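You operate a simulated robot arm through the tools that you are given. There is no shell and no other tool. Be economical: measure what you need, move in short steps, check, and stop when the job is done.

You run a simulated robot arm. Do the job below in one go: nothing can be reset, and whatever is moved stays where it is left.

TASK
Couple the hose, fill the big bottle to FULL, take the hose off.
Fine: push the teal hose end on to the inlet port, turn the valve knob to OPEN, turn it to CLOSED as the level comes up to the FULL band, then stand the hose end back; no more than a splash runs beside. Where these are worked on the way, their far stop is far enough and under half their travel is too little: valve knob.

The check looks at the end state, three seconds after you hand in, the way a careful person would. Anything else that was tipped, shoved, dropped, spilled or broken makes it a failure.

THE ROBOT
A 7-joint arm with a two-finger parallel gripper on a trunk, on a base that drives. Base frame: it is fixed to the floor where the robot stands at the start and does not move with it; the origin is under the middle of the robot, x ahead of it, y to its left, z up; the surface under the hand at the start is at about z = 0.76. Readings come in m, degrees, newtons and seconds.
With the tool pointing down near the work surface it reaches from about 0.28 to 0.7 m from the robot's upright axis, wherever it stands. Its first joint turns from -166.0 to 166.0 degrees. Places, roughly: big clear bottle [0.7, 0.1, 1]; inlet port [0.7, -0.1, 0.8]; valve knob [0.7, -0.1, 0.8]. Payload 1.57 kg.
The TCP is the grasp point between the finger pads, 0.03 m short of the fingertips. In the tool frame z runs along the fingers and y along their closing line. The gripper opens to 0.08 m. The fingers are 0.017 m wide and 0.012 m thick; the gripper's body (0.04 by 0.082 m) begins 0.08 m behind the TCP.
Orientation is that of the tool frame in the base frame, as a unit quaternion [x, y, z, w]. With the fingers straight down and closing along the base's y, the tool's x points along the base's -x, its y along +y and its z along -z.

THE INTERFACE
- The arm moves only by the tool jog_arm. Its argument "targets" is a list of rows, each a list of 3 entries, a list of its own where there are three numbers: the shift along the tool's x, y, z in m, then the turn, a rotation vector about the tool's x, y, z in degrees, then the finger opening in m, from 0 to 0.08. In form: [[[dx, dy, dz], [wx, wy, wz], claw], ...]. A call has 1 to 20 rows; each row shifts and turns the commanded pose from where the row before left it, along the tool's axes as they then stand. Each row takes 0.2 s and may step no farther than 0.05 m and 8.6 degrees from the row before; otherwise, or with a gripper value out of range, the whole call is refused. Where a pose cannot be reached the arm comes as near as it can. A force on the tool above 40 N (or 10 N above the force at the start of the call, whichever is more), or a blocked arm, ends the call early, and 0.2 s more pass. Each finger travels about 0.072 m/s and halts on what it meets, pressing with about 23 N; the grip force reading is that of the motor and also rises with nothing between the fingers. The clock runs only during rows and for 0.2 s after the last one: add rows that do not move to give the fingers time. It gives the time, the measured TCP pose, the force on the tool (base axes), the opening and the grip force at its end, in the units of the frame above (readings bear some noise), with the torque about the TCP (base axes, N m) and any sound that the robot's microphone picked up, and new pictures: "views" is both (left out), scene, wrist or none.
- Cameras (640 x 400 px; columns grow to the right, rows downward): "scene" is now at [-0.0015, 0.1027, 1.5241]; the picture's right is [-0.42, -0.91, 0.00], its down [-0.53, 0.25, -0.81] and it looks along [0.74, -0.34, -0.58] (base axes); focal length 295 px, centre (320, 200). "wrist" rides on the gripper at [0.072, -0.007, -0.122] in the tool frame; the picture's right is [0.09, 1.00, 0.00], its down [-0.84, 0.08, -0.54] and it looks along [-0.54, 0.05, 0.84] (tool axes); focal length 238 px, centre (320, 200). There is no depth. A picture from a camera that has moved, and an enlarged one, comes with that camera's place and axes in the base frame and with its lens.
- move_column(by): slides the trunk up (or, below 0, down) by that many m; the arm and the scene camera ride with it, the base frame stays. It gives what a move gives, with no picture.
- drive_base(legs): drives the robot by 1 to 6 legs, each [ahead, left, turn to the left] in m, m and degrees, along the robot's own axes; the way and the turn of a leg run together, so that a leg with both is an arc; at most 1.5 m and 180 degrees a leg. The arm and the cameras ride along, it lands a little off, and it stops where it bumps. It gives what a move gives, and a new picture of the scene camera.
- aim_head(pan, tilt): turns the head with the scene camera to pan (to the left, within 86 degrees either way) and tilt (down, from -29 to 69), counted from straight ahead of the robot. It gives what a move gives, and a new picture of the scene camera.
- enlarge(camera, box): a new picture of the part [left, top, right, bottom] of that camera's present view, enlarged. It takes no simulated time.
- finish_job(): hands the job in; it is judged then, once.

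Go step by step. Nothing tells you exact positions but the pictures and the camera data: compare them with the known pose of the tool, close in by small moves and look again before you grip or let go. The budget is 120 turns and 260 pictures, counting those below and the enlarged ones. Unless the task says otherwise, let go and move clear before handing in, and close with one line.

The tools are called after "Request:" as a command line: name --argument value ..., lists and objects as JSON in quotes. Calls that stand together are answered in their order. jog_arm: Moves the arm, as the interface text tells. Its arguments: {"type":"object","properties":{"targets":{"type":"array"},"views":{"type":"string","enum":["both","scene","wrist","none"]}},"required":["targets"]} The other tools are called the same way: move_column (by) slides the trunk up or down; drive_base (legs) drives the base; aim_head (pan, tilt) turns the head that bears the scene camera; enlarge (camera, box) takes an enlarged picture of a part of a camera's view; finish_job () hands the job in.

At the start:

```text
t: 0.0
tcp_pos: [0.363, -0.1869, 1.1283]
tool_rot: [0.0, 1.0, 0.001, 0.0]
contact_force: [1.3, -0.4, 0.6]
torque: [0.02, 0.01, 0.01]
width: 0.0802
gripper_force: 0.0
trunk travel left (down, up): [-0.325, 0.155]
robot x, y, heading: [0.0024, 0.0021, 0.2]
head pan, tilt: [-25.0, 35.8]
```

scene: 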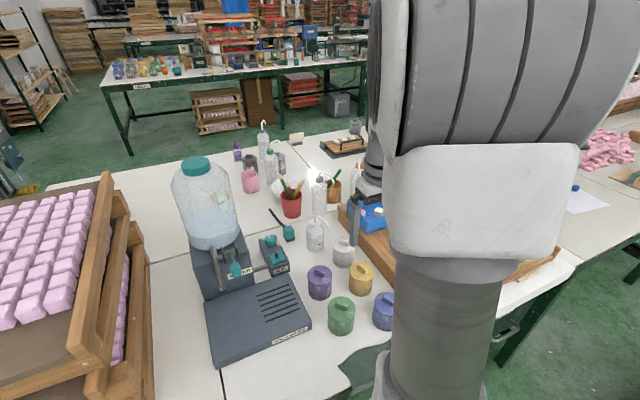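
wrist: 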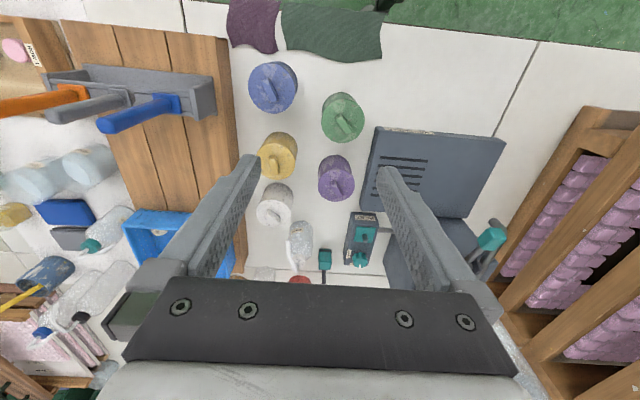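

I see the big bottle on a dark stand at left, with a teal knob in front, and a small box with teal parts to its right. I'll enlarge to identify the details.

Request:
enlarge --camera "scene" --box '[160, 140, 320, 240]'

Request:
enlarge --camera "scene" --box '[190, 220, 310, 295]'

Request:
enlarge --camera "wrist" --box '[280, 180, 520, 330]'

```text
4.00 times, centred on (240, 190) of scene
camera zoom: at [-0.0015, 0.1027, 1.5241], right [-0.42, -0.91, 0.0], down [-0.53, 0.25, -0.81], along [0.74, -0.34, -0.58], focal length 1178 px, centre (640, 240)
```

zoom: 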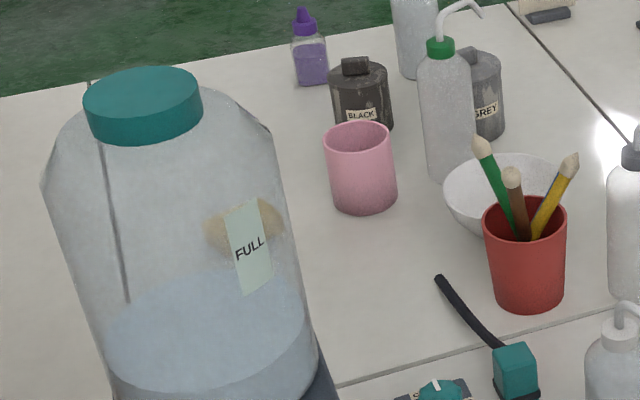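

```text
5.33 times, centred on (250, 258) of scene
camera zoom: at [-0.0015, 0.1027, 1.5241], right [-0.42, -0.91, 0.0], down [-0.53, 0.25, -0.81], along [0.74, -0.34, -0.58], focal length 1571 px, centre (693, -107)
```

zoom: 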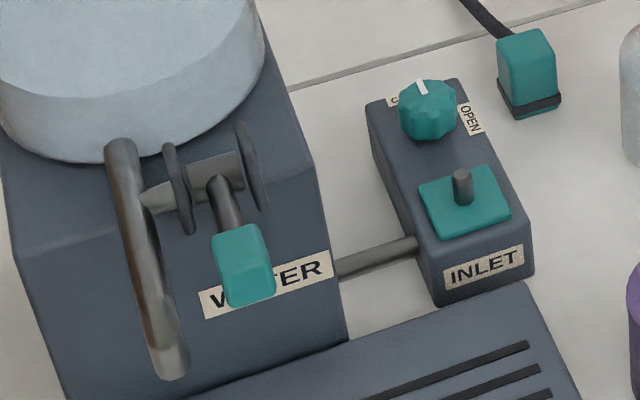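

```text
2.67 times, centred on (400, 255) of wrist
camera zoom: at [0.2905, -0.192, 1.2485], right [-0.09, 1.0, 0.0], down [0.84, 0.08, 0.54], along [0.54, 0.05, -0.84], focal length 636 px, centre (107, 53)
```

zoom: 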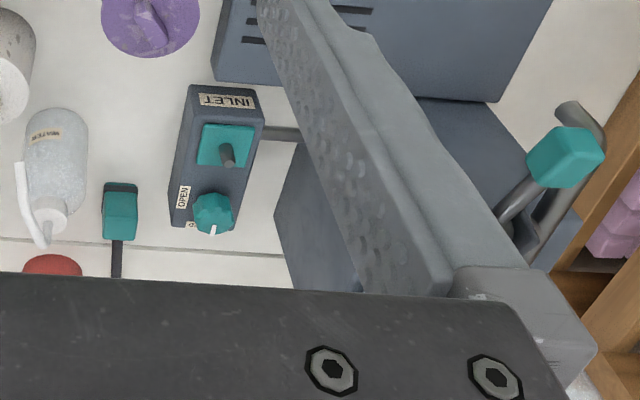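

The inlet block has its pin at about (0.67, -0.05) and the knob at about (0.745, -0.05). The hose end stands at about (0.78, -0.133). That is out of reach from here, so I drive ahead a little.

Request:
drive_base --legs '[[0.1, 0, 0]]'

```text
t: 1.5
tcp_pos: [0.4441, -0.1855, 1.128]
tool_rot: [0.0, 1.0, 0.0, 0.0]
contact_force: [-0.5, 0.9, -0.1]
torque: [0.02, -0.01, 0.02]
width: 0.0804
gripper_force: 0.1
trunk travel left (down, up): [-0.325, 0.155]
robot x, y, heading: [0.0799, -0.0007, 0.3]
head pan, tilt: [-25.0, 35.8]
stopped in leg 1: the robot was blocked; the commanded pose is now the measured one
camera scene: at [0.0808, 0.1031, 1.5243], right [-0.42, -0.91, 0.0], down [-0.53, 0.25, -0.81], along [0.74, -0.34, -0.58], focal length 295 px, centre (320, 200)
```

scene: 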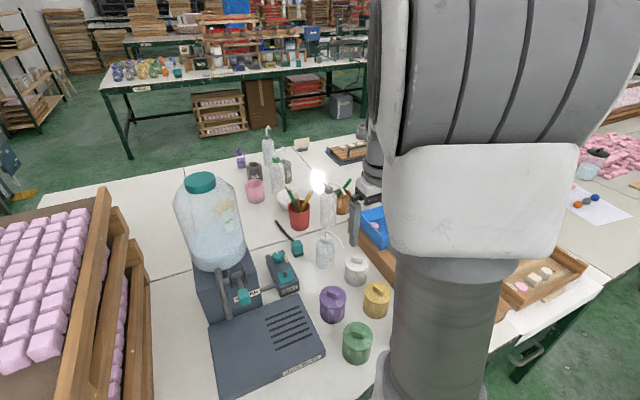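

The base was blocked by the table at x = 0.08, which should be just enough. Next I move the hand forward at height to look with the wrist camera.

Request:
jog_arm --targets '[[[-0.045, 0.01, 0], [0, 0, 0], 0.08], [[-0.045, 0.01, 0], [0, 0, 0], 0.08], [[-0.045, 0.01, 0], [0, 0, 0], 0.08], [[-0.03, 0.01, 0.03], [0, 0, 0], 0.08], [[0, 0, 0.03], [0, 0, 0], 0.08]]' --views "both"

```text
t: 2.7
tcp_pos: [0.6091, -0.148, 1.0704]
tool_rot: [0.0, 1.0, 0.001, 0.001]
contact_force: [0.1, -0.3, 0.3]
torque: [0.02, 0.0, -0.02]
width: 0.0803
gripper_force: 0.1
trunk travel left (down, up): [-0.325, 0.155]
robot x, y, heading: [0.0843, 0.0044, 0.1]
head pan, tilt: [-25.0, 35.8]
camera scene: at [0.0793, 0.1031, 1.524], right [-0.42, -0.91, 0.0], down [-0.53, 0.25, -0.81], along [0.74, -0.34, -0.58], focal length 295 px, centre (320, 200)
camera wrist: at [0.5378, -0.1536, 1.1905], right [-0.09, 1.0, 0.0], down [0.84, 0.08, 0.54], along [0.54, 0.05, -0.84], focal length 238 px, centre (320, 200)
```

scene: 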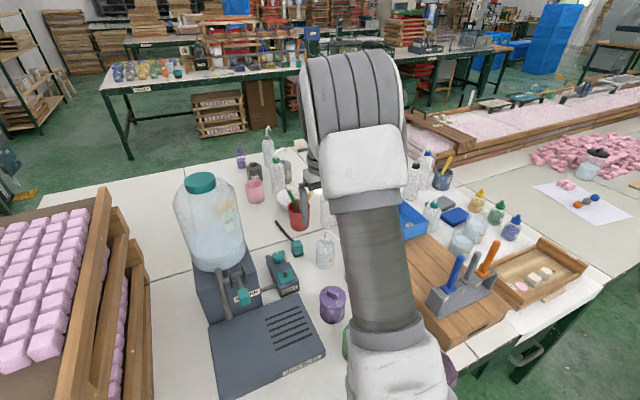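
wrist: 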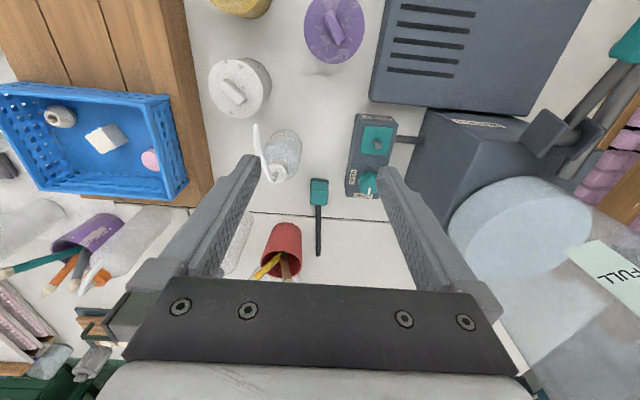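

Request:
enlarge --camera "wrist" --box '[260, 90, 420, 270]'

Request:
enlarge --camera "scene" --box '[250, 200, 346, 320]'

```text
2.22 times, centred on (340, 180) of wrist
camera zoom: at [0.5378, -0.1536, 1.1905], right [-0.09, 1.0, 0.0], down [0.84, 0.08, 0.54], along [0.54, 0.05, -0.84], focal length 530 px, centre (276, 244)
```

zoom: 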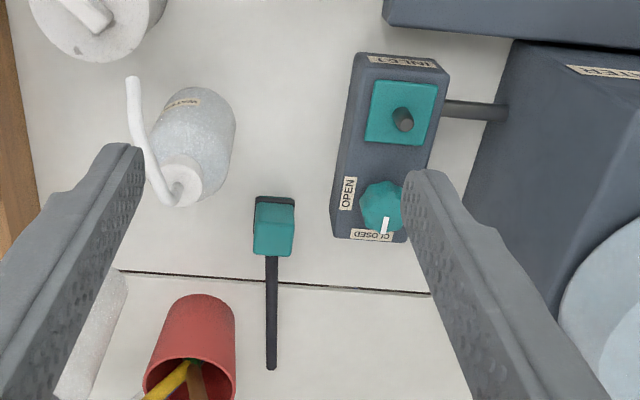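

```text
3.33 times, centred on (298, 260) of scene
camera zoom: at [0.0793, 0.1031, 1.524], right [-0.42, -0.91, 0.0], down [-0.53, 0.25, -0.81], along [0.74, -0.34, -0.58], focal length 982 px, centre (393, 0)
```

zoom: 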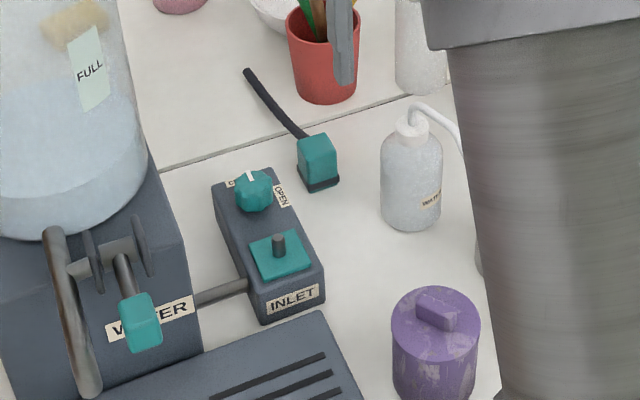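

The hose end is a teal block with a stiff tail of about 0.16 m running toward +x, and there's a wash bottle near its left. I'll move above it and look closer.

Request:
jog_arm --targets '[[[-0.045, 0.003, 0.02], [0, 0, 0], 0.08], [[-0.045, 0.003, 0.03], [0, 0, 0], 0.08], [[-0.045, 0.003, 0.03], [0, 0, 0], 0.08], [[-0.035, 0.003, 0.02], [0, 0, 0], 0.08], [[0, 0, 0], [0, 0, 0], 0.08]]' --views "both"

Request:
enlarge --camera "scene" --box '[250, 180, 346, 300]'

Request:
enlarge --camera "wrist" --box '[240, 40, 480, 260]'

```text
refused: row 2 steps farther than a row can; nothing moved
```

```text
3.33 times, centred on (298, 240) of scene
camera zoom: at [0.0793, 0.1031, 1.524], right [-0.42, -0.91, 0.0], down [-0.53, 0.25, -0.81], along [0.74, -0.34, -0.58], focal length 982 px, centre (393, 67)
```

zoom: 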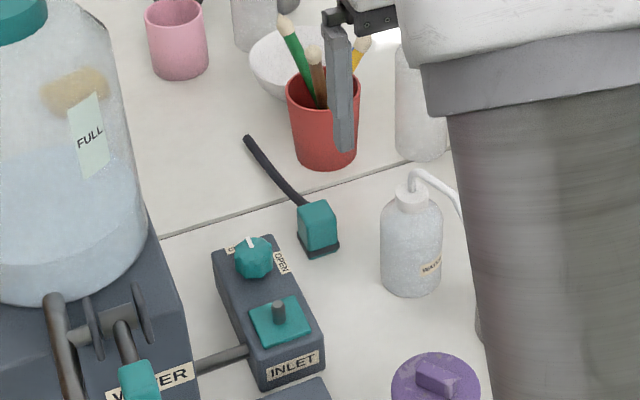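

```text
1.82 times, centred on (360, 150) of wrist
camera zoom: at [0.5378, -0.1536, 1.1905], right [-0.09, 1.0, 0.0], down [0.84, 0.08, 0.54], along [0.54, 0.05, -0.84], focal length 433 px, centre (247, 291)
```

zoom: 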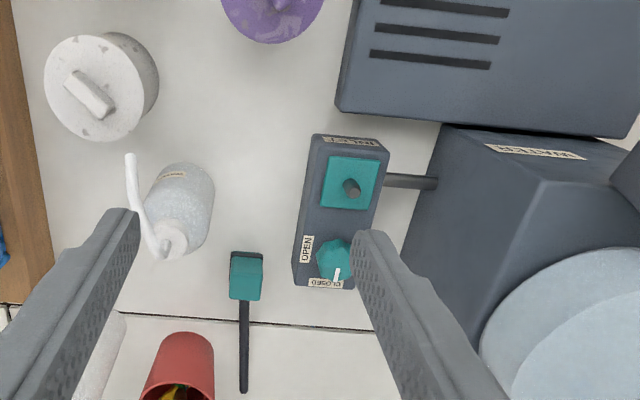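

One step was too long, so I split it up and go again.

Request:
jog_arm --targets '[[[-0.04, 0.003, 0.02], [0, 0, 0], 0.08], [[-0.04, 0.003, 0.02], [0, 0, 0], 0.08], [[-0.035, 0.003, 0.02], [0, 0, 0], 0.08], [[-0.03, 0.003, 0.02], [0, 0, 0], 0.08], [[-0.022, 0.003, 0.02], [0, 0, 0], 0.08], [[0, 0, 0], [0, 0, 0], 0.08]]' --views "both"

Request:
enlarge --camera "wrist" --box '[220, 60, 460, 260]'

Request:
enlarge --camera "scene" --box '[250, 180, 346, 300]'

```text
t: 4.1
tcp_pos: [0.7752, -0.1312, 0.9718]
tool_rot: [0.0, 1.0, 0.0, 0.002]
contact_force: [0.4, -0.5, -1.1]
torque: [0.03, 0.02, -0.03]
width: 0.0799
gripper_force: 0.0
trunk travel left (down, up): [-0.325, 0.155]
robot x, y, heading: [0.0834, 0.0017, 0.2]
head pan, tilt: [-25.0, 35.8]
camera scene: at [0.079, 0.1031, 1.5238], right [-0.42, -0.91, 0.0], down [-0.53, 0.25, -0.81], along [0.74, -0.34, -0.58], focal length 295 px, centre (320, 200)
camera wrist: at [0.7034, -0.137, 1.0914], right [-0.09, 1.0, 0.0], down [0.84, 0.08, 0.54], along [0.54, 0.05, -0.84], focal length 238 px, centre (320, 200)
```

scene: 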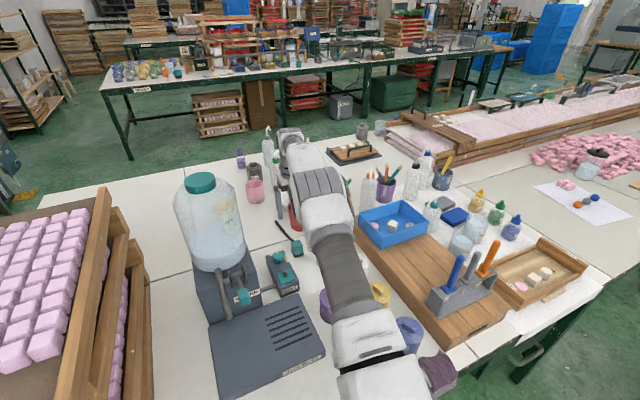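
wrist: 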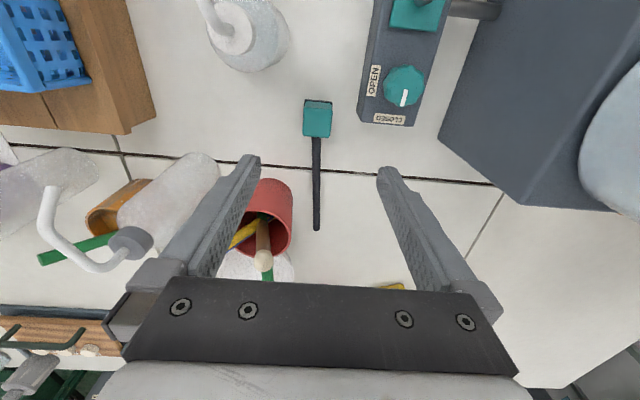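

```text
2.00 times, centred on (340, 160) of wrist
camera zoom: at [0.7034, -0.137, 1.0914], right [-0.09, 1.0, 0.0], down [0.84, 0.08, 0.54], along [0.54, 0.05, -0.84], focal length 477 px, centre (280, 280)
```

zoom: 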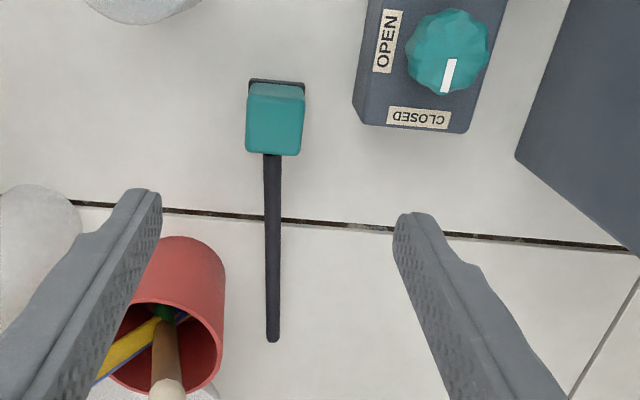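

```text
3.33 times, centred on (298, 240) of scene
camera zoom: at [0.079, 0.1031, 1.5238], right [-0.42, -0.91, 0.0], down [-0.53, 0.25, -0.81], along [0.74, -0.34, -0.58], focal length 982 px, centre (393, 67)
```

zoom: 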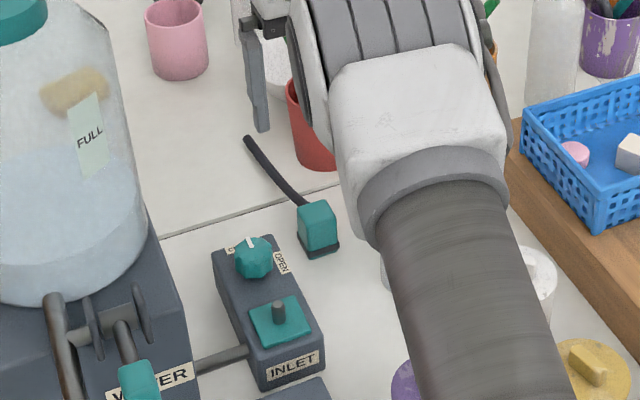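

The hose block is about 0.032 m square, centred near (0.776, -0.132) with its top at about 0.82, and it is yawed about 4.5°. I rotate slightly and come down partway.

Request:
jog_arm --targets '[[[0, 0, 0.03], [0, 0, -4.5], 0.08], [[0, 0, 0.03], [0, 0, 0], 0.07], [[0, 0, 0.03], [0, 0, 0], 0.07], [[0, 0, 0], [0, 0, 0], 0.07]]' --views "both"

Request:
enlarge --camera "wrist" --box '[220, 60, 460, 260]'

Request:
enlarge --camera "scene" --box '[250, 200, 330, 300]'

```text
t: 5.1
tcp_pos: [0.7776, -0.1304, 0.8802]
tool_rot: [-0.04, 0.999, 0.001, 0.002]
contact_force: [0.3, -0.3, -1.1]
torque: [-0.02, 0.02, -0.02]
width: 0.0701
gripper_force: 0.0
trunk travel left (down, up): [-0.325, 0.155]
robot x, y, heading: [0.0843, -0.0026, -0.0]
head pan, tilt: [-25.0, 35.8]
camera scene: at [0.0789, 0.1031, 1.5238], right [-0.42, -0.91, 0.0], down [-0.53, 0.25, -0.81], along [0.74, -0.34, -0.58], focal length 295 px, centre (320, 200)
camera wrist: at [0.7048, -0.142, 1.0012], right [-0.17, 0.99, 0.0], down [0.83, 0.14, 0.55], along [0.54, 0.09, -0.84], focal length 238 px, centre (320, 200)
```

scene: 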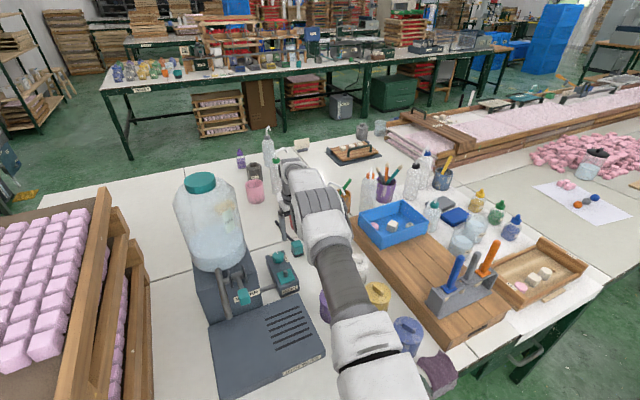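
wrist: 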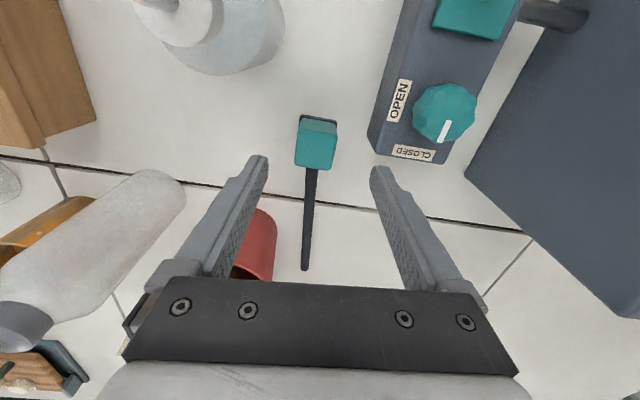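

```text
2.00 times, centred on (340, 160) of wrist
camera zoom: at [0.7048, -0.142, 1.0012], right [-0.17, 0.99, 0.0], down [0.83, 0.14, 0.55], along [0.54, 0.09, -0.84], focal length 477 px, centre (280, 280)
```

zoom: 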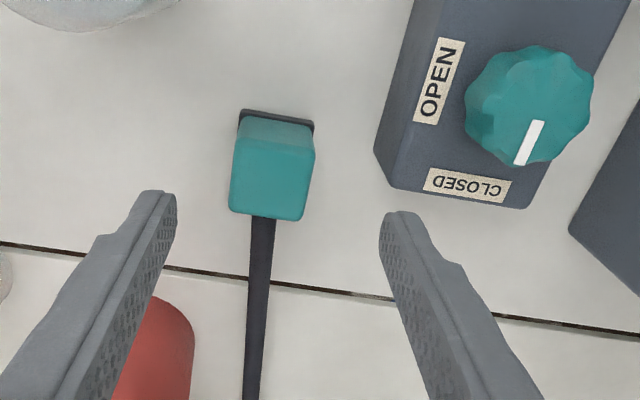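

```text
4.00 times, centred on (290, 250) of scene
camera zoom: at [0.0789, 0.1031, 1.5238], right [-0.42, -0.91, 0.0], down [-0.53, 0.25, -0.81], along [0.74, -0.34, -0.58], focal length 1178 px, centre (440, 0)
```

zoom: 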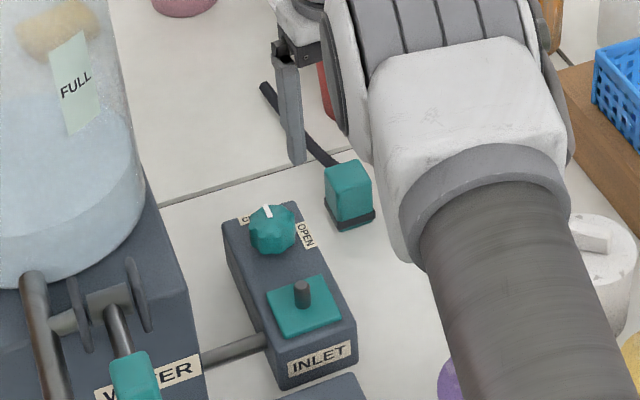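

The hand is 3–4 mm off and slightly over-rotated. I correct that, descend to z = 0.805 and close.

Request:
jog_arm --targets '[[[0.0015, -0.0035, 0.025], [0, 0, 1.8], 0.07], [[0, 0, 0.025], [0, 0, 0], 0.07], [[0, 0, 0.025], [0, 0, 0], 0.07], [[0, 0, 0], [0, 0, 0], 0.07]]' --views "both"

Request:
enlarge --camera "wrist" --box '[220, 100, 460, 300]'

Request:
enlarge --camera "scene" --box '[250, 200, 330, 300]'

```text
t: 6.1
tcp_pos: [0.7761, -0.1335, 0.8044]
tool_rot: [-0.023, 1.0, 0.0, 0.003]
contact_force: [0.0, 0.0, -0.9]
torque: [-0.02, -0.03, 0.01]
width: 0.0701
gripper_force: 0.0
trunk travel left (down, up): [-0.325, 0.155]
robot x, y, heading: [0.0867, -0.0004, -0.0]
head pan, tilt: [-25.0, 35.8]
camera scene: at [0.0789, 0.1031, 1.5238], right [-0.42, -0.91, 0.0], down [-0.53, 0.25, -0.81], along [0.74, -0.34, -0.58], focal length 295 px, centre (320, 200)
camera wrist: at [0.7046, -0.1435, 0.9254], right [-0.14, 0.99, 0.0], down [0.83, 0.12, 0.54], along [0.54, 0.08, -0.84], focal length 238 px, centre (320, 200)
```

scene: 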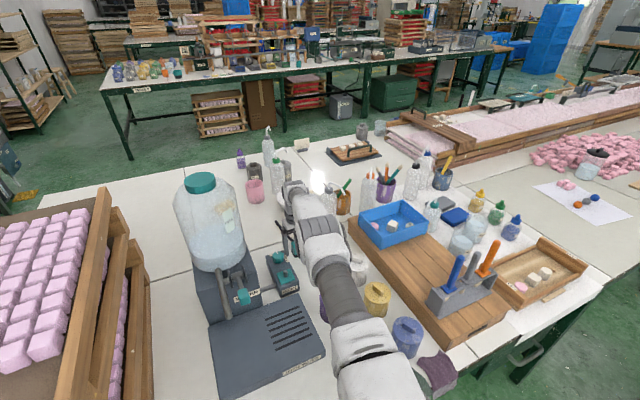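
wrist: 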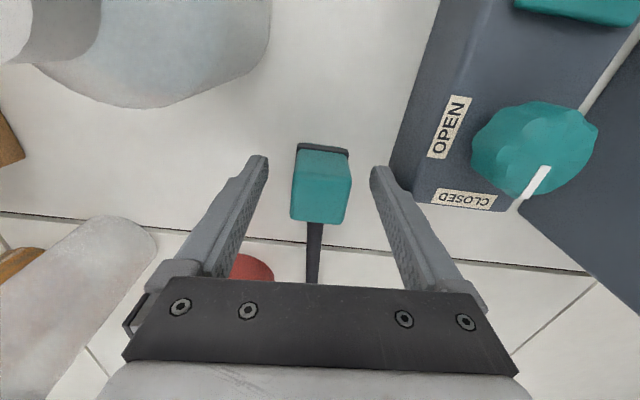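

```text
2.00 times, centred on (340, 200) of wrist
camera zoom: at [0.7046, -0.1435, 0.9254], right [-0.14, 0.99, 0.0], down [0.83, 0.12, 0.54], along [0.54, 0.08, -0.84], focal length 477 px, centre (280, 200)
```

zoom: 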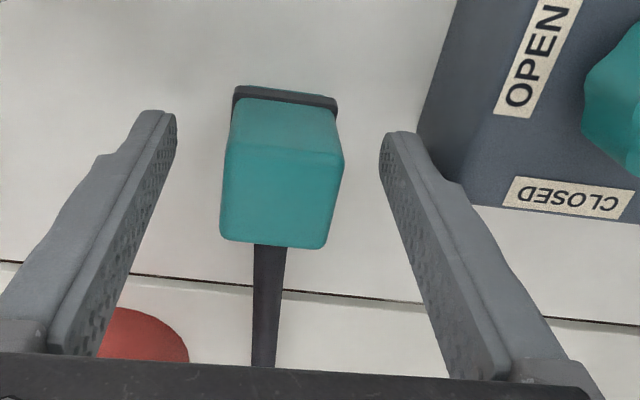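

```text
4.00 times, centred on (290, 250) of scene
camera zoom: at [0.0789, 0.1031, 1.5238], right [-0.42, -0.91, 0.0], down [-0.53, 0.25, -0.81], along [0.74, -0.34, -0.58], focal length 1178 px, centre (440, 0)
```

zoom: 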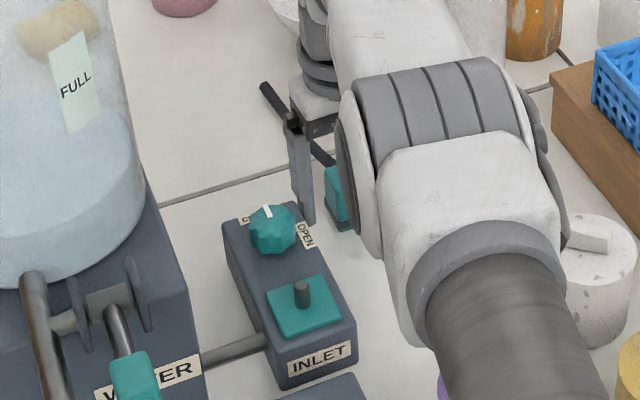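

The hose end is between the fingers; I close on it.

Request:
jog_arm --targets '[[[0, 0, 0], [0, 0, 0], 0.04], [[0, 0, 0], [0, 0, 0], 0.02], [[0, 0, 0], [0, 0, 0], 0.015], [[0, 0, 0], [0, 0, 0], 0.015]]' --views "wrist"

```text
t: 7.1
tcp_pos: [0.7767, -0.134, 0.8048]
tool_rot: [-0.024, 1.0, 0.0, 0.002]
contact_force: [0.4, 0.7, 0.3]
torque: [0.0, 0.02, -0.02]
width: 0.0336
gripper_force: 22.2
trunk travel left (down, up): [-0.325, 0.155]
robot x, y, heading: [0.0845, 0.001, 0.1]
head pan, tilt: [-25.0, 35.8]
camera wrist: at [0.7046, -0.1434, 0.9256], right [-0.14, 0.99, 0.0], down [0.83, 0.12, 0.54], along [0.54, 0.08, -0.84], focal length 238 px, centre (320, 200)
```

wrist: 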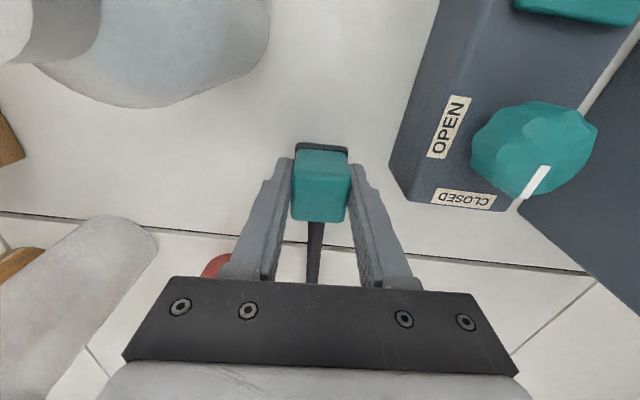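

It's held at a width of 33.6 mm. I lift straight up.

Request:
jog_arm --targets '[[[0, 0, -0.03], [0, 0, 0], 0.015], [[0, 0, -0.045], [0, 0, 0], 0.015], [[0, 0, -0.045], [0, 0, 0], 0.015], [[0, 0, -0.03], [0, 0, 0], 0.015], [[0, 0, 0], [0, 0, 0], 0.015]]' --views "both"

Request:
enlarge --camera "scene" --box '[240, 160, 340, 300]'

Request:
enlarge --camera "wrist" --box '[280, 0, 480, 180]'

```text
t: 8.3
tcp_pos: [0.7767, -0.1367, 0.9546]
tool_rot: [-0.024, 1.0, -0.001, 0.002]
contact_force: [-0.4, -0.2, -0.8]
torque: [-0.02, 0.0, -0.02]
width: 0.0337
gripper_force: 23.2
trunk travel left (down, up): [-0.325, 0.155]
robot x, y, heading: [0.0863, -0.0019, -0.1]
head pan, tilt: [-25.0, 35.8]
camera scene: at [0.0789, 0.1031, 1.5239], right [-0.42, -0.91, 0.0], down [-0.53, 0.25, -0.81], along [0.74, -0.34, -0.58], focal length 295 px, centre (320, 200)
camera wrist: at [0.7046, -0.1451, 1.0742], right [-0.14, 0.99, 0.0], down [0.83, 0.12, 0.54], along [0.54, 0.08, -0.84], focal length 238 px, centre (320, 200)
```

scene: 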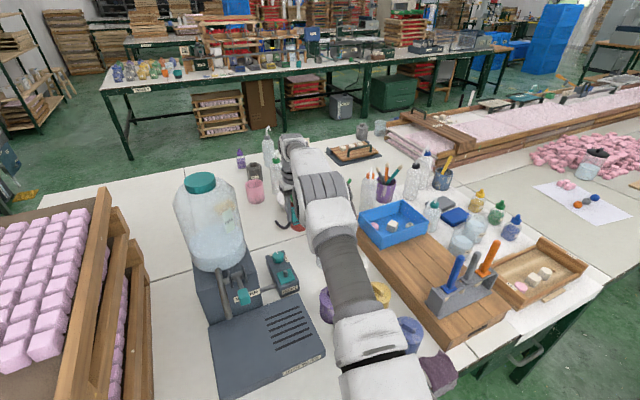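
wrist: 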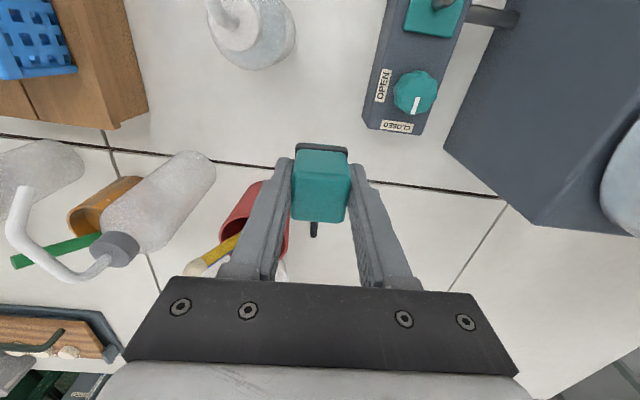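

```text
2.86 times, centred on (290, 230) of scene
camera zoom: at [0.0789, 0.1031, 1.5239], right [-0.42, -0.91, 0.0], down [-0.53, 0.25, -0.81], along [0.74, -0.34, -0.58], focal length 842 px, centre (406, 114)
```

zoom: 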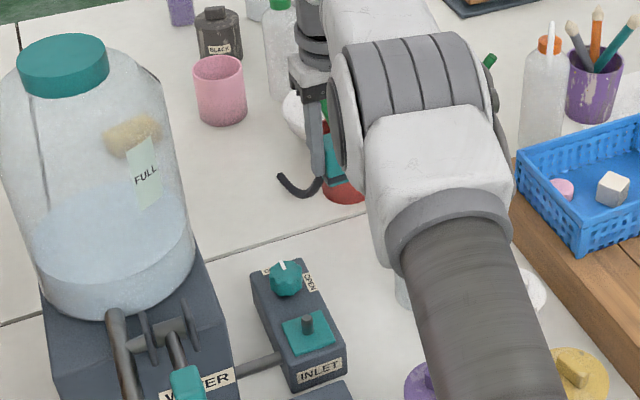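

```text
2.22 times, centred on (380, 90) of wrist
camera zoom: at [0.7046, -0.1451, 1.0742], right [-0.14, 0.99, 0.0], down [0.83, 0.12, 0.54], along [0.54, 0.08, -0.84], focal length 530 px, centre (187, 444)
```

zoom: 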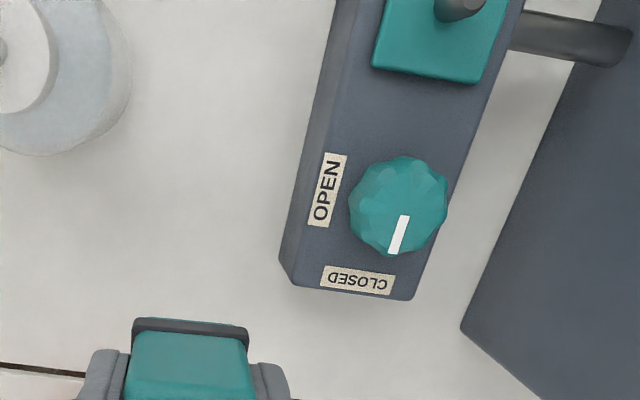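

The hose tail is soft and now hangs down. To keep it off the knob I'll turn the hand so the tail falls on the -y side, then carry the hose end high over the port.

Request:
jog_arm --targets '[[[0, 0, -0.02], [0, 0, 8], 0.015], [[0, 0, -0.02], [0, 0, 8], 0.015], [[0, 0, -0.02], [0, 0, 8], 0.015], [[0, 0, 0], [0, 0, 8], 0.015], [[0, 0, 0], [0, 0, 8], 0.015], [[0, 0, 0], [0, 0, 8], 0.015], [[0, 0, 0], [0, 0, 8], 0.015], [[0, 0, 0], [0, 0, 8], 0.015], [[0, 0, 0], [0, 0, 8], 0.015], [[0.0307, -0.0197, 0], [0, 0, 0], 0.015], [[0.0307, -0.0197, 0], [0, 0, 0], 0.015], [[0.0307, -0.0197, 0], [0, 0, 0], 0.015], [[0.0307, -0.0197, 0], [0, 0, 0], 0.015], [[0, 0, 0], [0, 0, 0], 0.015]]' --views "both"

Request:
enlarge --camera "scene" --box '[190, 160, 350, 310]'

Request:
enlarge --camera "wrist" --box '[220, 60, 420, 240]'

```text
t: 11.3
tcp_pos: [0.6583, -0.0471, 1.0147]
tool_rot: [0.568, 0.823, 0.001, 0.002]
contact_force: [-1.4, 0.0, -0.4]
torque: [0.0, 0.02, 0.01]
width: 0.0335
gripper_force: 23.3
trunk travel left (down, up): [-0.325, 0.155]
robot x, y, heading: [0.0811, -0.0045, -0.1]
head pan, tilt: [-25.0, 35.8]
camera scene: at [0.0789, 0.1031, 1.5239], right [-0.42, -0.91, 0.0], down [-0.53, 0.25, -0.81], along [0.74, -0.34, -0.58], focal length 295 px, centre (320, 200)
camera wrist: at [0.6262, 0.019, 1.1359], right [0.9, 0.44, 0.0], down [0.37, -0.76, 0.54], along [0.24, -0.49, -0.84], focal length 238 px, centre (320, 200)
```

scene: 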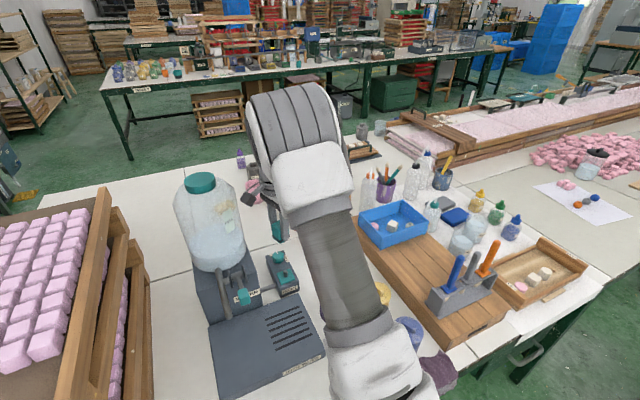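
wrist: 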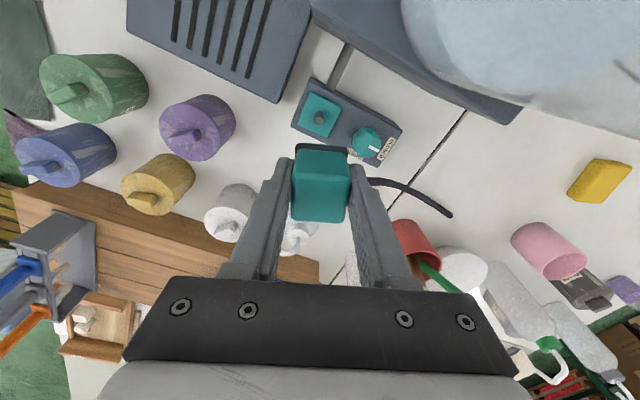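

```text
2.67 times, centred on (270, 235) of scene
camera zoom: at [0.0789, 0.1031, 1.5239], right [-0.42, -0.91, 0.0], down [-0.53, 0.25, -0.81], along [0.74, -0.34, -0.58], focal length 786 px, centre (453, 107)
```

zoom: 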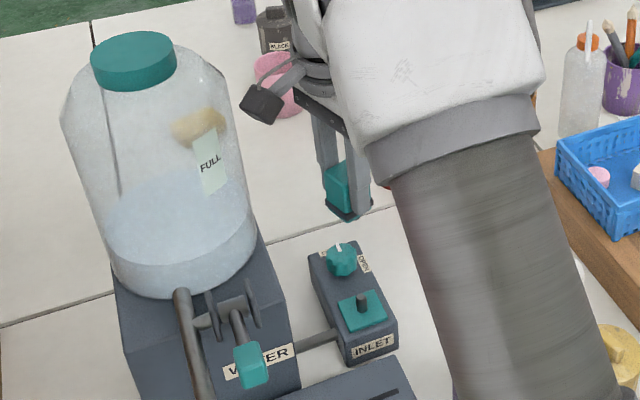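

```text
2.22 times, centred on (320, 150) of wrist
camera zoom: at [0.6262, 0.019, 1.1359], right [0.9, 0.44, 0.0], down [0.37, -0.76, 0.54], along [0.24, -0.49, -0.84], focal length 530 px, centre (320, 311)
```

zoom: 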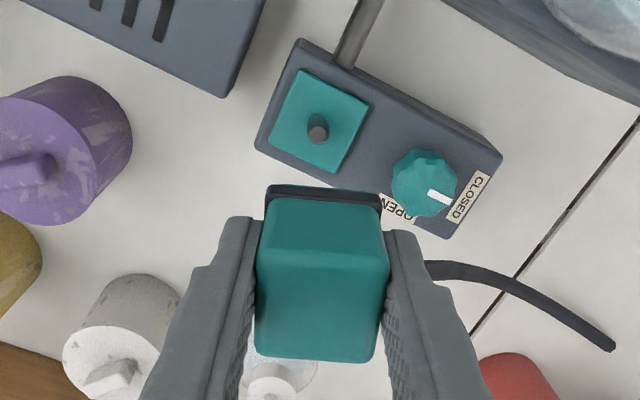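

The hose's far end stays on the table near (0.98, -0.12), so the hose just follows. I take the pin to be at about (0.6585, -0.048), nearly under the block, and I lower to just above it and look.

Request:
jog_arm --targets '[[[0, 0, 0.03], [0, 0, 0], 0.015], [[0, 0, 0.03], [0, 0, 0], 0.015], [[0, 0, 0.03], [0, 0, 0], 0.015], [[0, 0, 0.015], [0, 0, 0], 0.015], [[0, 0, 0], [0, 0, 0], 0.015]]' --views "both"

Request:
enlarge --camera "scene" --box '[240, 220, 320, 310]'

Request:
enlarge --camera "wrist" --box '[240, 80, 400, 240]'

```text
t: 12.5
tcp_pos: [0.6584, -0.0461, 0.9098]
tool_rot: [0.569, 0.822, 0.001, 0.003]
contact_force: [0.3, 0.1, -0.6]
torque: [0.01, -0.02, 0.0]
width: 0.0336
gripper_force: 22.8
trunk travel left (down, up): [-0.325, 0.155]
robot x, y, heading: [0.0844, 0.0025, 0.0]
head pan, tilt: [-25.0, 35.8]
camera scene: at [0.0789, 0.1031, 1.5239], right [-0.42, -0.91, 0.0], down [-0.53, 0.25, -0.81], along [0.74, -0.34, -0.58], focal length 295 px, centre (320, 200)
camera wrist: at [0.6262, 0.019, 1.0303], right [0.9, 0.44, 0.0], down [0.37, -0.76, 0.54], along [0.24, -0.49, -0.84], focal length 238 px, centre (320, 200)
```

scene: 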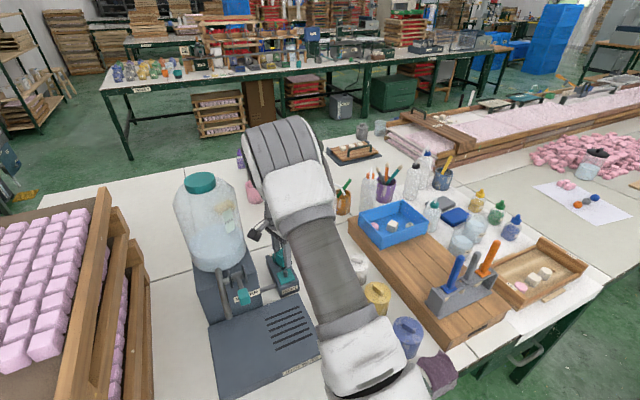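
wrist: 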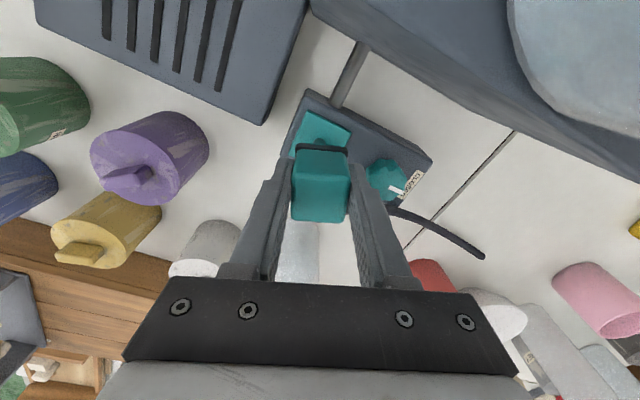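

```text
4.44 times, centred on (280, 265) of scene
camera zoom: at [0.0789, 0.1031, 1.5239], right [-0.42, -0.91, 0.0], down [-0.53, 0.25, -0.81], along [0.74, -0.34, -0.58], focal length 1310 px, centre (498, -89)
```

zoom: 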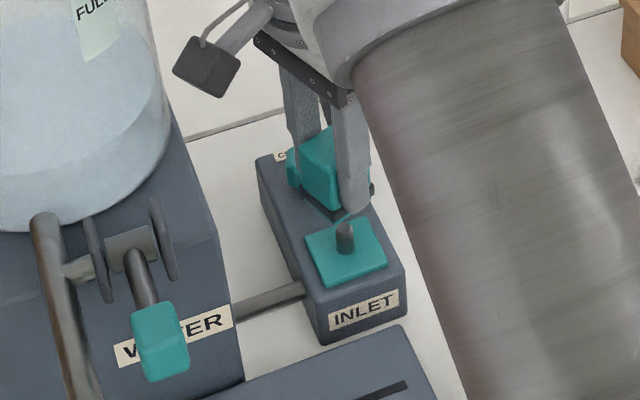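

```text
2.50 times, centred on (320, 160) of wrist
camera zoom: at [0.6262, 0.019, 1.0303], right [0.9, 0.44, 0.0], down [0.37, -0.76, 0.54], along [0.24, -0.49, -0.84], focal length 596 px, centre (320, 300)
```

zoom: 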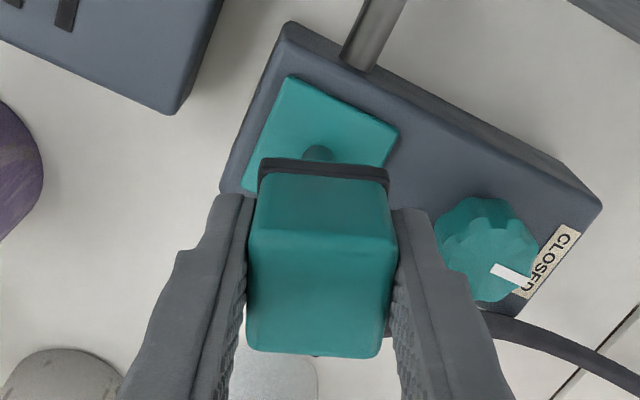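

I enlarge the scene to check the alignment of block and pin.

Request:
enlarge --camera "scene" --box '[268, 236, 298, 262]'

```text
15.38 times, centred on (283, 249) of scene
camera zoom: at [0.0789, 0.1031, 1.5239], right [-0.42, -0.91, 0.0], down [-0.53, 0.25, -0.81], along [0.74, -0.34, -0.58], focal length 4533 px, centre (889, -554)
```

zoom: 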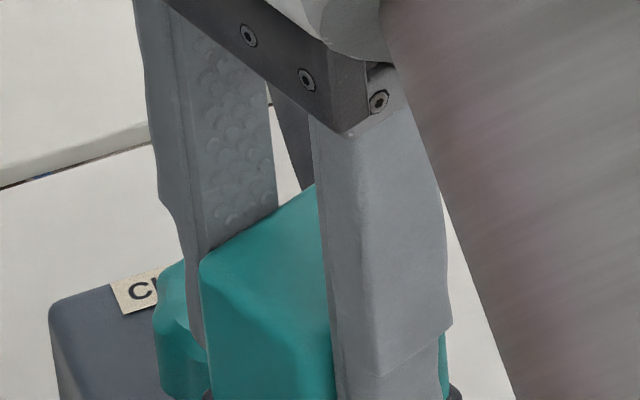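

Request:
enlarge --camera "scene" --box '[262, 244, 302, 284]'

Request:
enlarge --camera "wrist" --box '[270, 90, 370, 160]'

```text
10.00 times, centred on (282, 264) of scene
camera zoom: at [0.0789, 0.1031, 1.5239], right [-0.42, -0.91, 0.0], down [-0.53, 0.25, -0.81], along [0.74, -0.34, -0.58], focal length 2946 px, centre (700, -440)
```

zoom: 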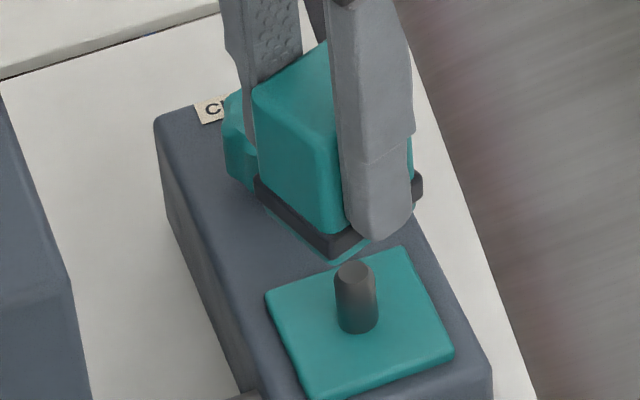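

```text
5.71 times, centred on (320, 125) of wrist
camera zoom: at [0.6262, 0.019, 1.0303], right [0.9, 0.44, 0.0], down [0.37, -0.76, 0.54], along [0.24, -0.49, -0.84], focal length 1362 px, centre (320, 629)
```

zoom: 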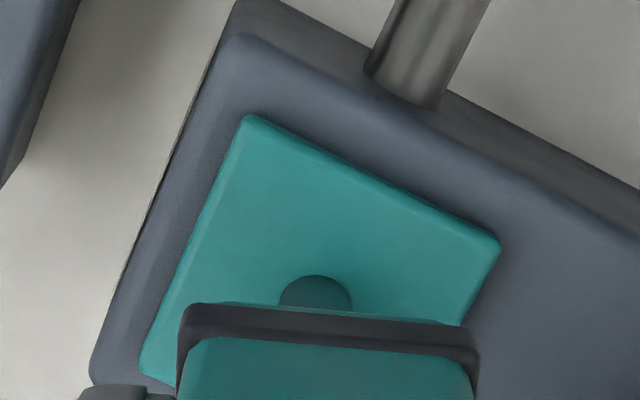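

The scene view shows the block about 3 mm to the +y side of the pin. I nudge it, lower a bit and recheck.

Request:
jog_arm --targets '[[[-0.0028, -0.0017, 0], [0, 0, 0], 0.015], [[0, 0, 0.015], [0, 0, 0], 0.015], [[0, 0, 0], [0, 0, 0], 0.015]]' --views "none"

Request:
enlarge --camera "scene" --box '[262, 244, 302, 284]'

Request:
enlarge --camera "wrist" --box '[270, 90, 370, 160]'

```text
t: 13.3
tcp_pos: [0.6582, -0.05, 0.8947]
tool_rot: [0.569, 0.822, 0.001, 0.001]
contact_force: [-1.2, -0.6, -1.2]
torque: [0.0, 0.01, 0.01]
width: 0.0336
gripper_force: 22.6
trunk travel left (down, up): [-0.325, 0.155]
robot x, y, heading: [0.0839, -0.002, -0.1]
head pan, tilt: [-25.0, 35.8]
```

```text
10.00 times, centred on (282, 264) of scene
camera zoom: at [0.0789, 0.1031, 1.5239], right [-0.42, -0.91, 0.0], down [-0.53, 0.25, -0.81], along [0.74, -0.34, -0.58], focal length 2946 px, centre (700, -440)
```

zoom: 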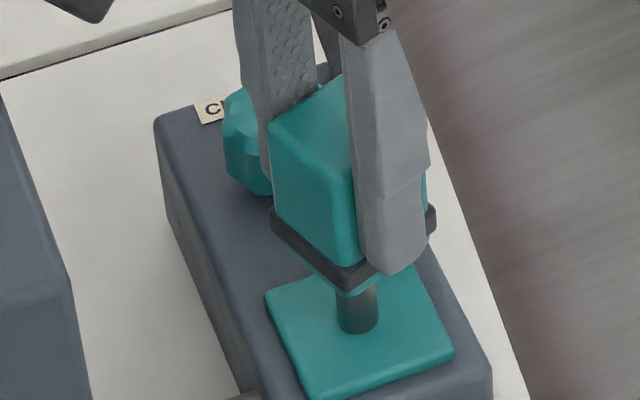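

```text
5.71 times, centred on (320, 125) of wrist
camera zoom: at [0.6257, 0.0158, 1.0152], right [0.9, 0.44, 0.0], down [0.37, -0.76, 0.54], along [0.24, -0.49, -0.84], focal length 1362 px, centre (320, 629)
```

zoom: 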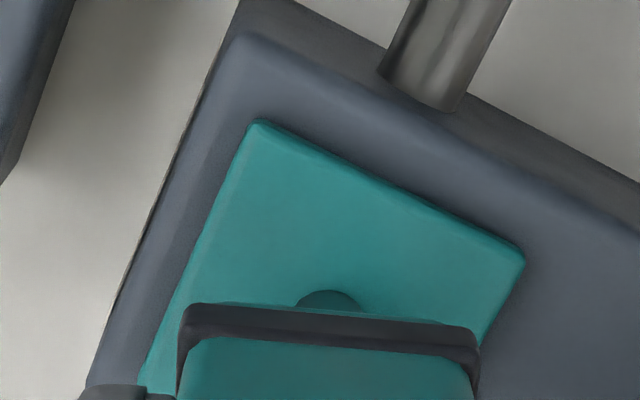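

The block is now aligned to within about 1 mm in both views. I press it down in small steps.

Request:
jog_arm --targets '[[[0, 0, 0.006], [0, 0, 0], 0.015], [[0, 0, 0.006], [0, 0, 0], 0.015], [[0, 0, 0.006], [0, 0, 0], 0.015], [[0, 0, 0.004], [0, 0, 0], 0.015]]' --views "none"

Request:
enlarge --camera "scene" --box '[262, 244, 302, 284]'

Request:
enlarge --camera "wrist" --box '[270, 90, 370, 160]'

```text
t: 14.3
tcp_pos: [0.6573, -0.0501, 0.871]
tool_rot: [0.569, 0.822, 0.002, 0.002]
contact_force: [0.2, -0.3, 0.5]
torque: [0.01, 0.02, -0.02]
width: 0.0338
gripper_force: 23.3
trunk travel left (down, up): [-0.325, 0.155]
robot x, y, heading: [0.0854, 0.0027, -0.2]
head pan, tilt: [-25.0, 35.8]
```

```text
10.00 times, centred on (282, 264) of scene
camera zoom: at [0.0789, 0.1031, 1.5239], right [-0.42, -0.91, 0.0], down [-0.53, 0.25, -0.81], along [0.74, -0.34, -0.58], focal length 2946 px, centre (700, -440)
```

zoom: 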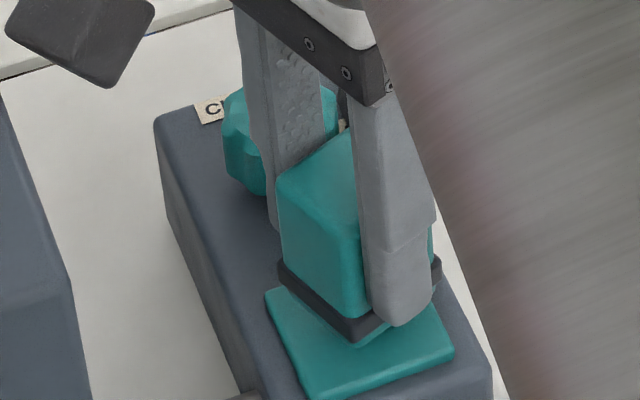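

```text
5.71 times, centred on (320, 125) of wrist
camera zoom: at [0.6258, 0.0152, 0.9926], right [0.9, 0.44, 0.0], down [0.37, -0.76, 0.54], along [0.24, -0.49, -0.84], focal length 1362 px, centre (320, 629)
```

zoom: 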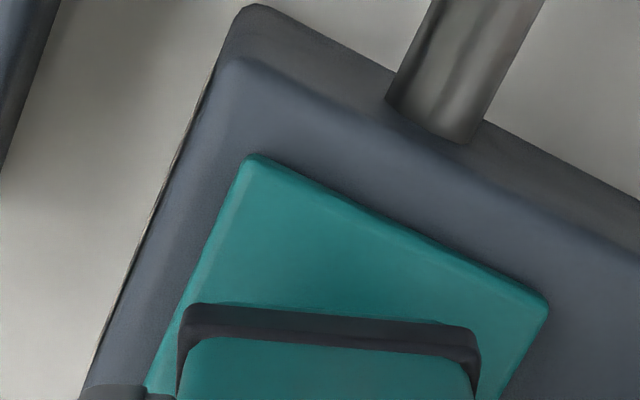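

The pin looks to be entering with no force yet. I keep going down until it seats.

Request:
jog_arm --targets '[[[0, 0, 0.004], [0, 0, 0], 0.015], [[0, 0, 0.004], [0, 0, 0], 0.015], [[0, 0, 0.003], [0, 0, 0], 0.015]]' --views "none"

Request:
enlarge --camera "scene" --box '[262, 244, 302, 284]'

```text
t: 15.1
tcp_pos: [0.6585, -0.0495, 0.8606]
tool_rot: [0.568, 0.823, 0.001, 0.002]
contact_force: [-0.5, -0.3, 0.8]
torque: [-0.01, 0.0, -0.04]
width: 0.0337
gripper_force: 23.0
trunk travel left (down, up): [-0.325, 0.155]
robot x, y, heading: [0.0801, 0.0014, -0.1]
head pan, tilt: [-25.0, 35.8]
```

```text
10.00 times, centred on (282, 264) of scene
camera zoom: at [0.0788, 0.1031, 1.5239], right [-0.42, -0.91, 0.0], down [-0.53, 0.25, -0.81], along [0.74, -0.34, -0.58], focal length 2946 px, centre (700, -440)
```

zoom: 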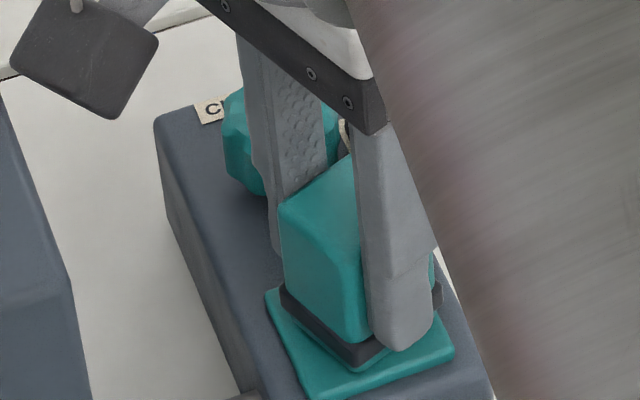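

Request:
jog_arm --targets '[[[0, 0, 0.002], [0, 0, 0], 0.015], [[0, 0, 0.002], [0, 0, 0], 0.015], [[0, 0, 0.002], [0, 0, 0], 0.015]]' --views "none"

Request:
enlarge --camera "scene" --box '[262, 244, 302, 284]'

```text
t: 15.9
tcp_pos: [0.6574, -0.0513, 0.8565]
tool_rot: [0.568, 0.823, 0.002, 0.004]
contact_force: [-1.0, -0.7, 20.5]
torque: [-0.11, 0.29, 0.01]
width: 0.0337
gripper_force: 22.6
trunk travel left (down, up): [-0.325, 0.155]
robot x, y, heading: [0.0819, 0.002, 0.0]
head pan, tilt: [-25.0, 35.8]
```

```text
10.00 times, centred on (282, 264) of scene
camera zoom: at [0.0786, 0.1031, 1.5239], right [-0.42, -0.91, 0.0], down [-0.53, 0.25, -0.81], along [0.74, -0.34, -0.58], focal length 2946 px, centre (700, -440)
```

zoom: 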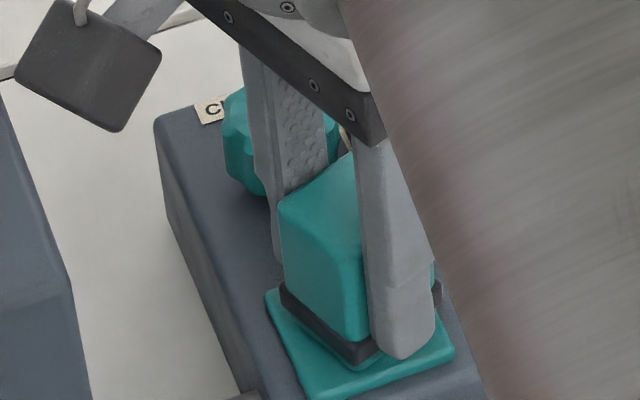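

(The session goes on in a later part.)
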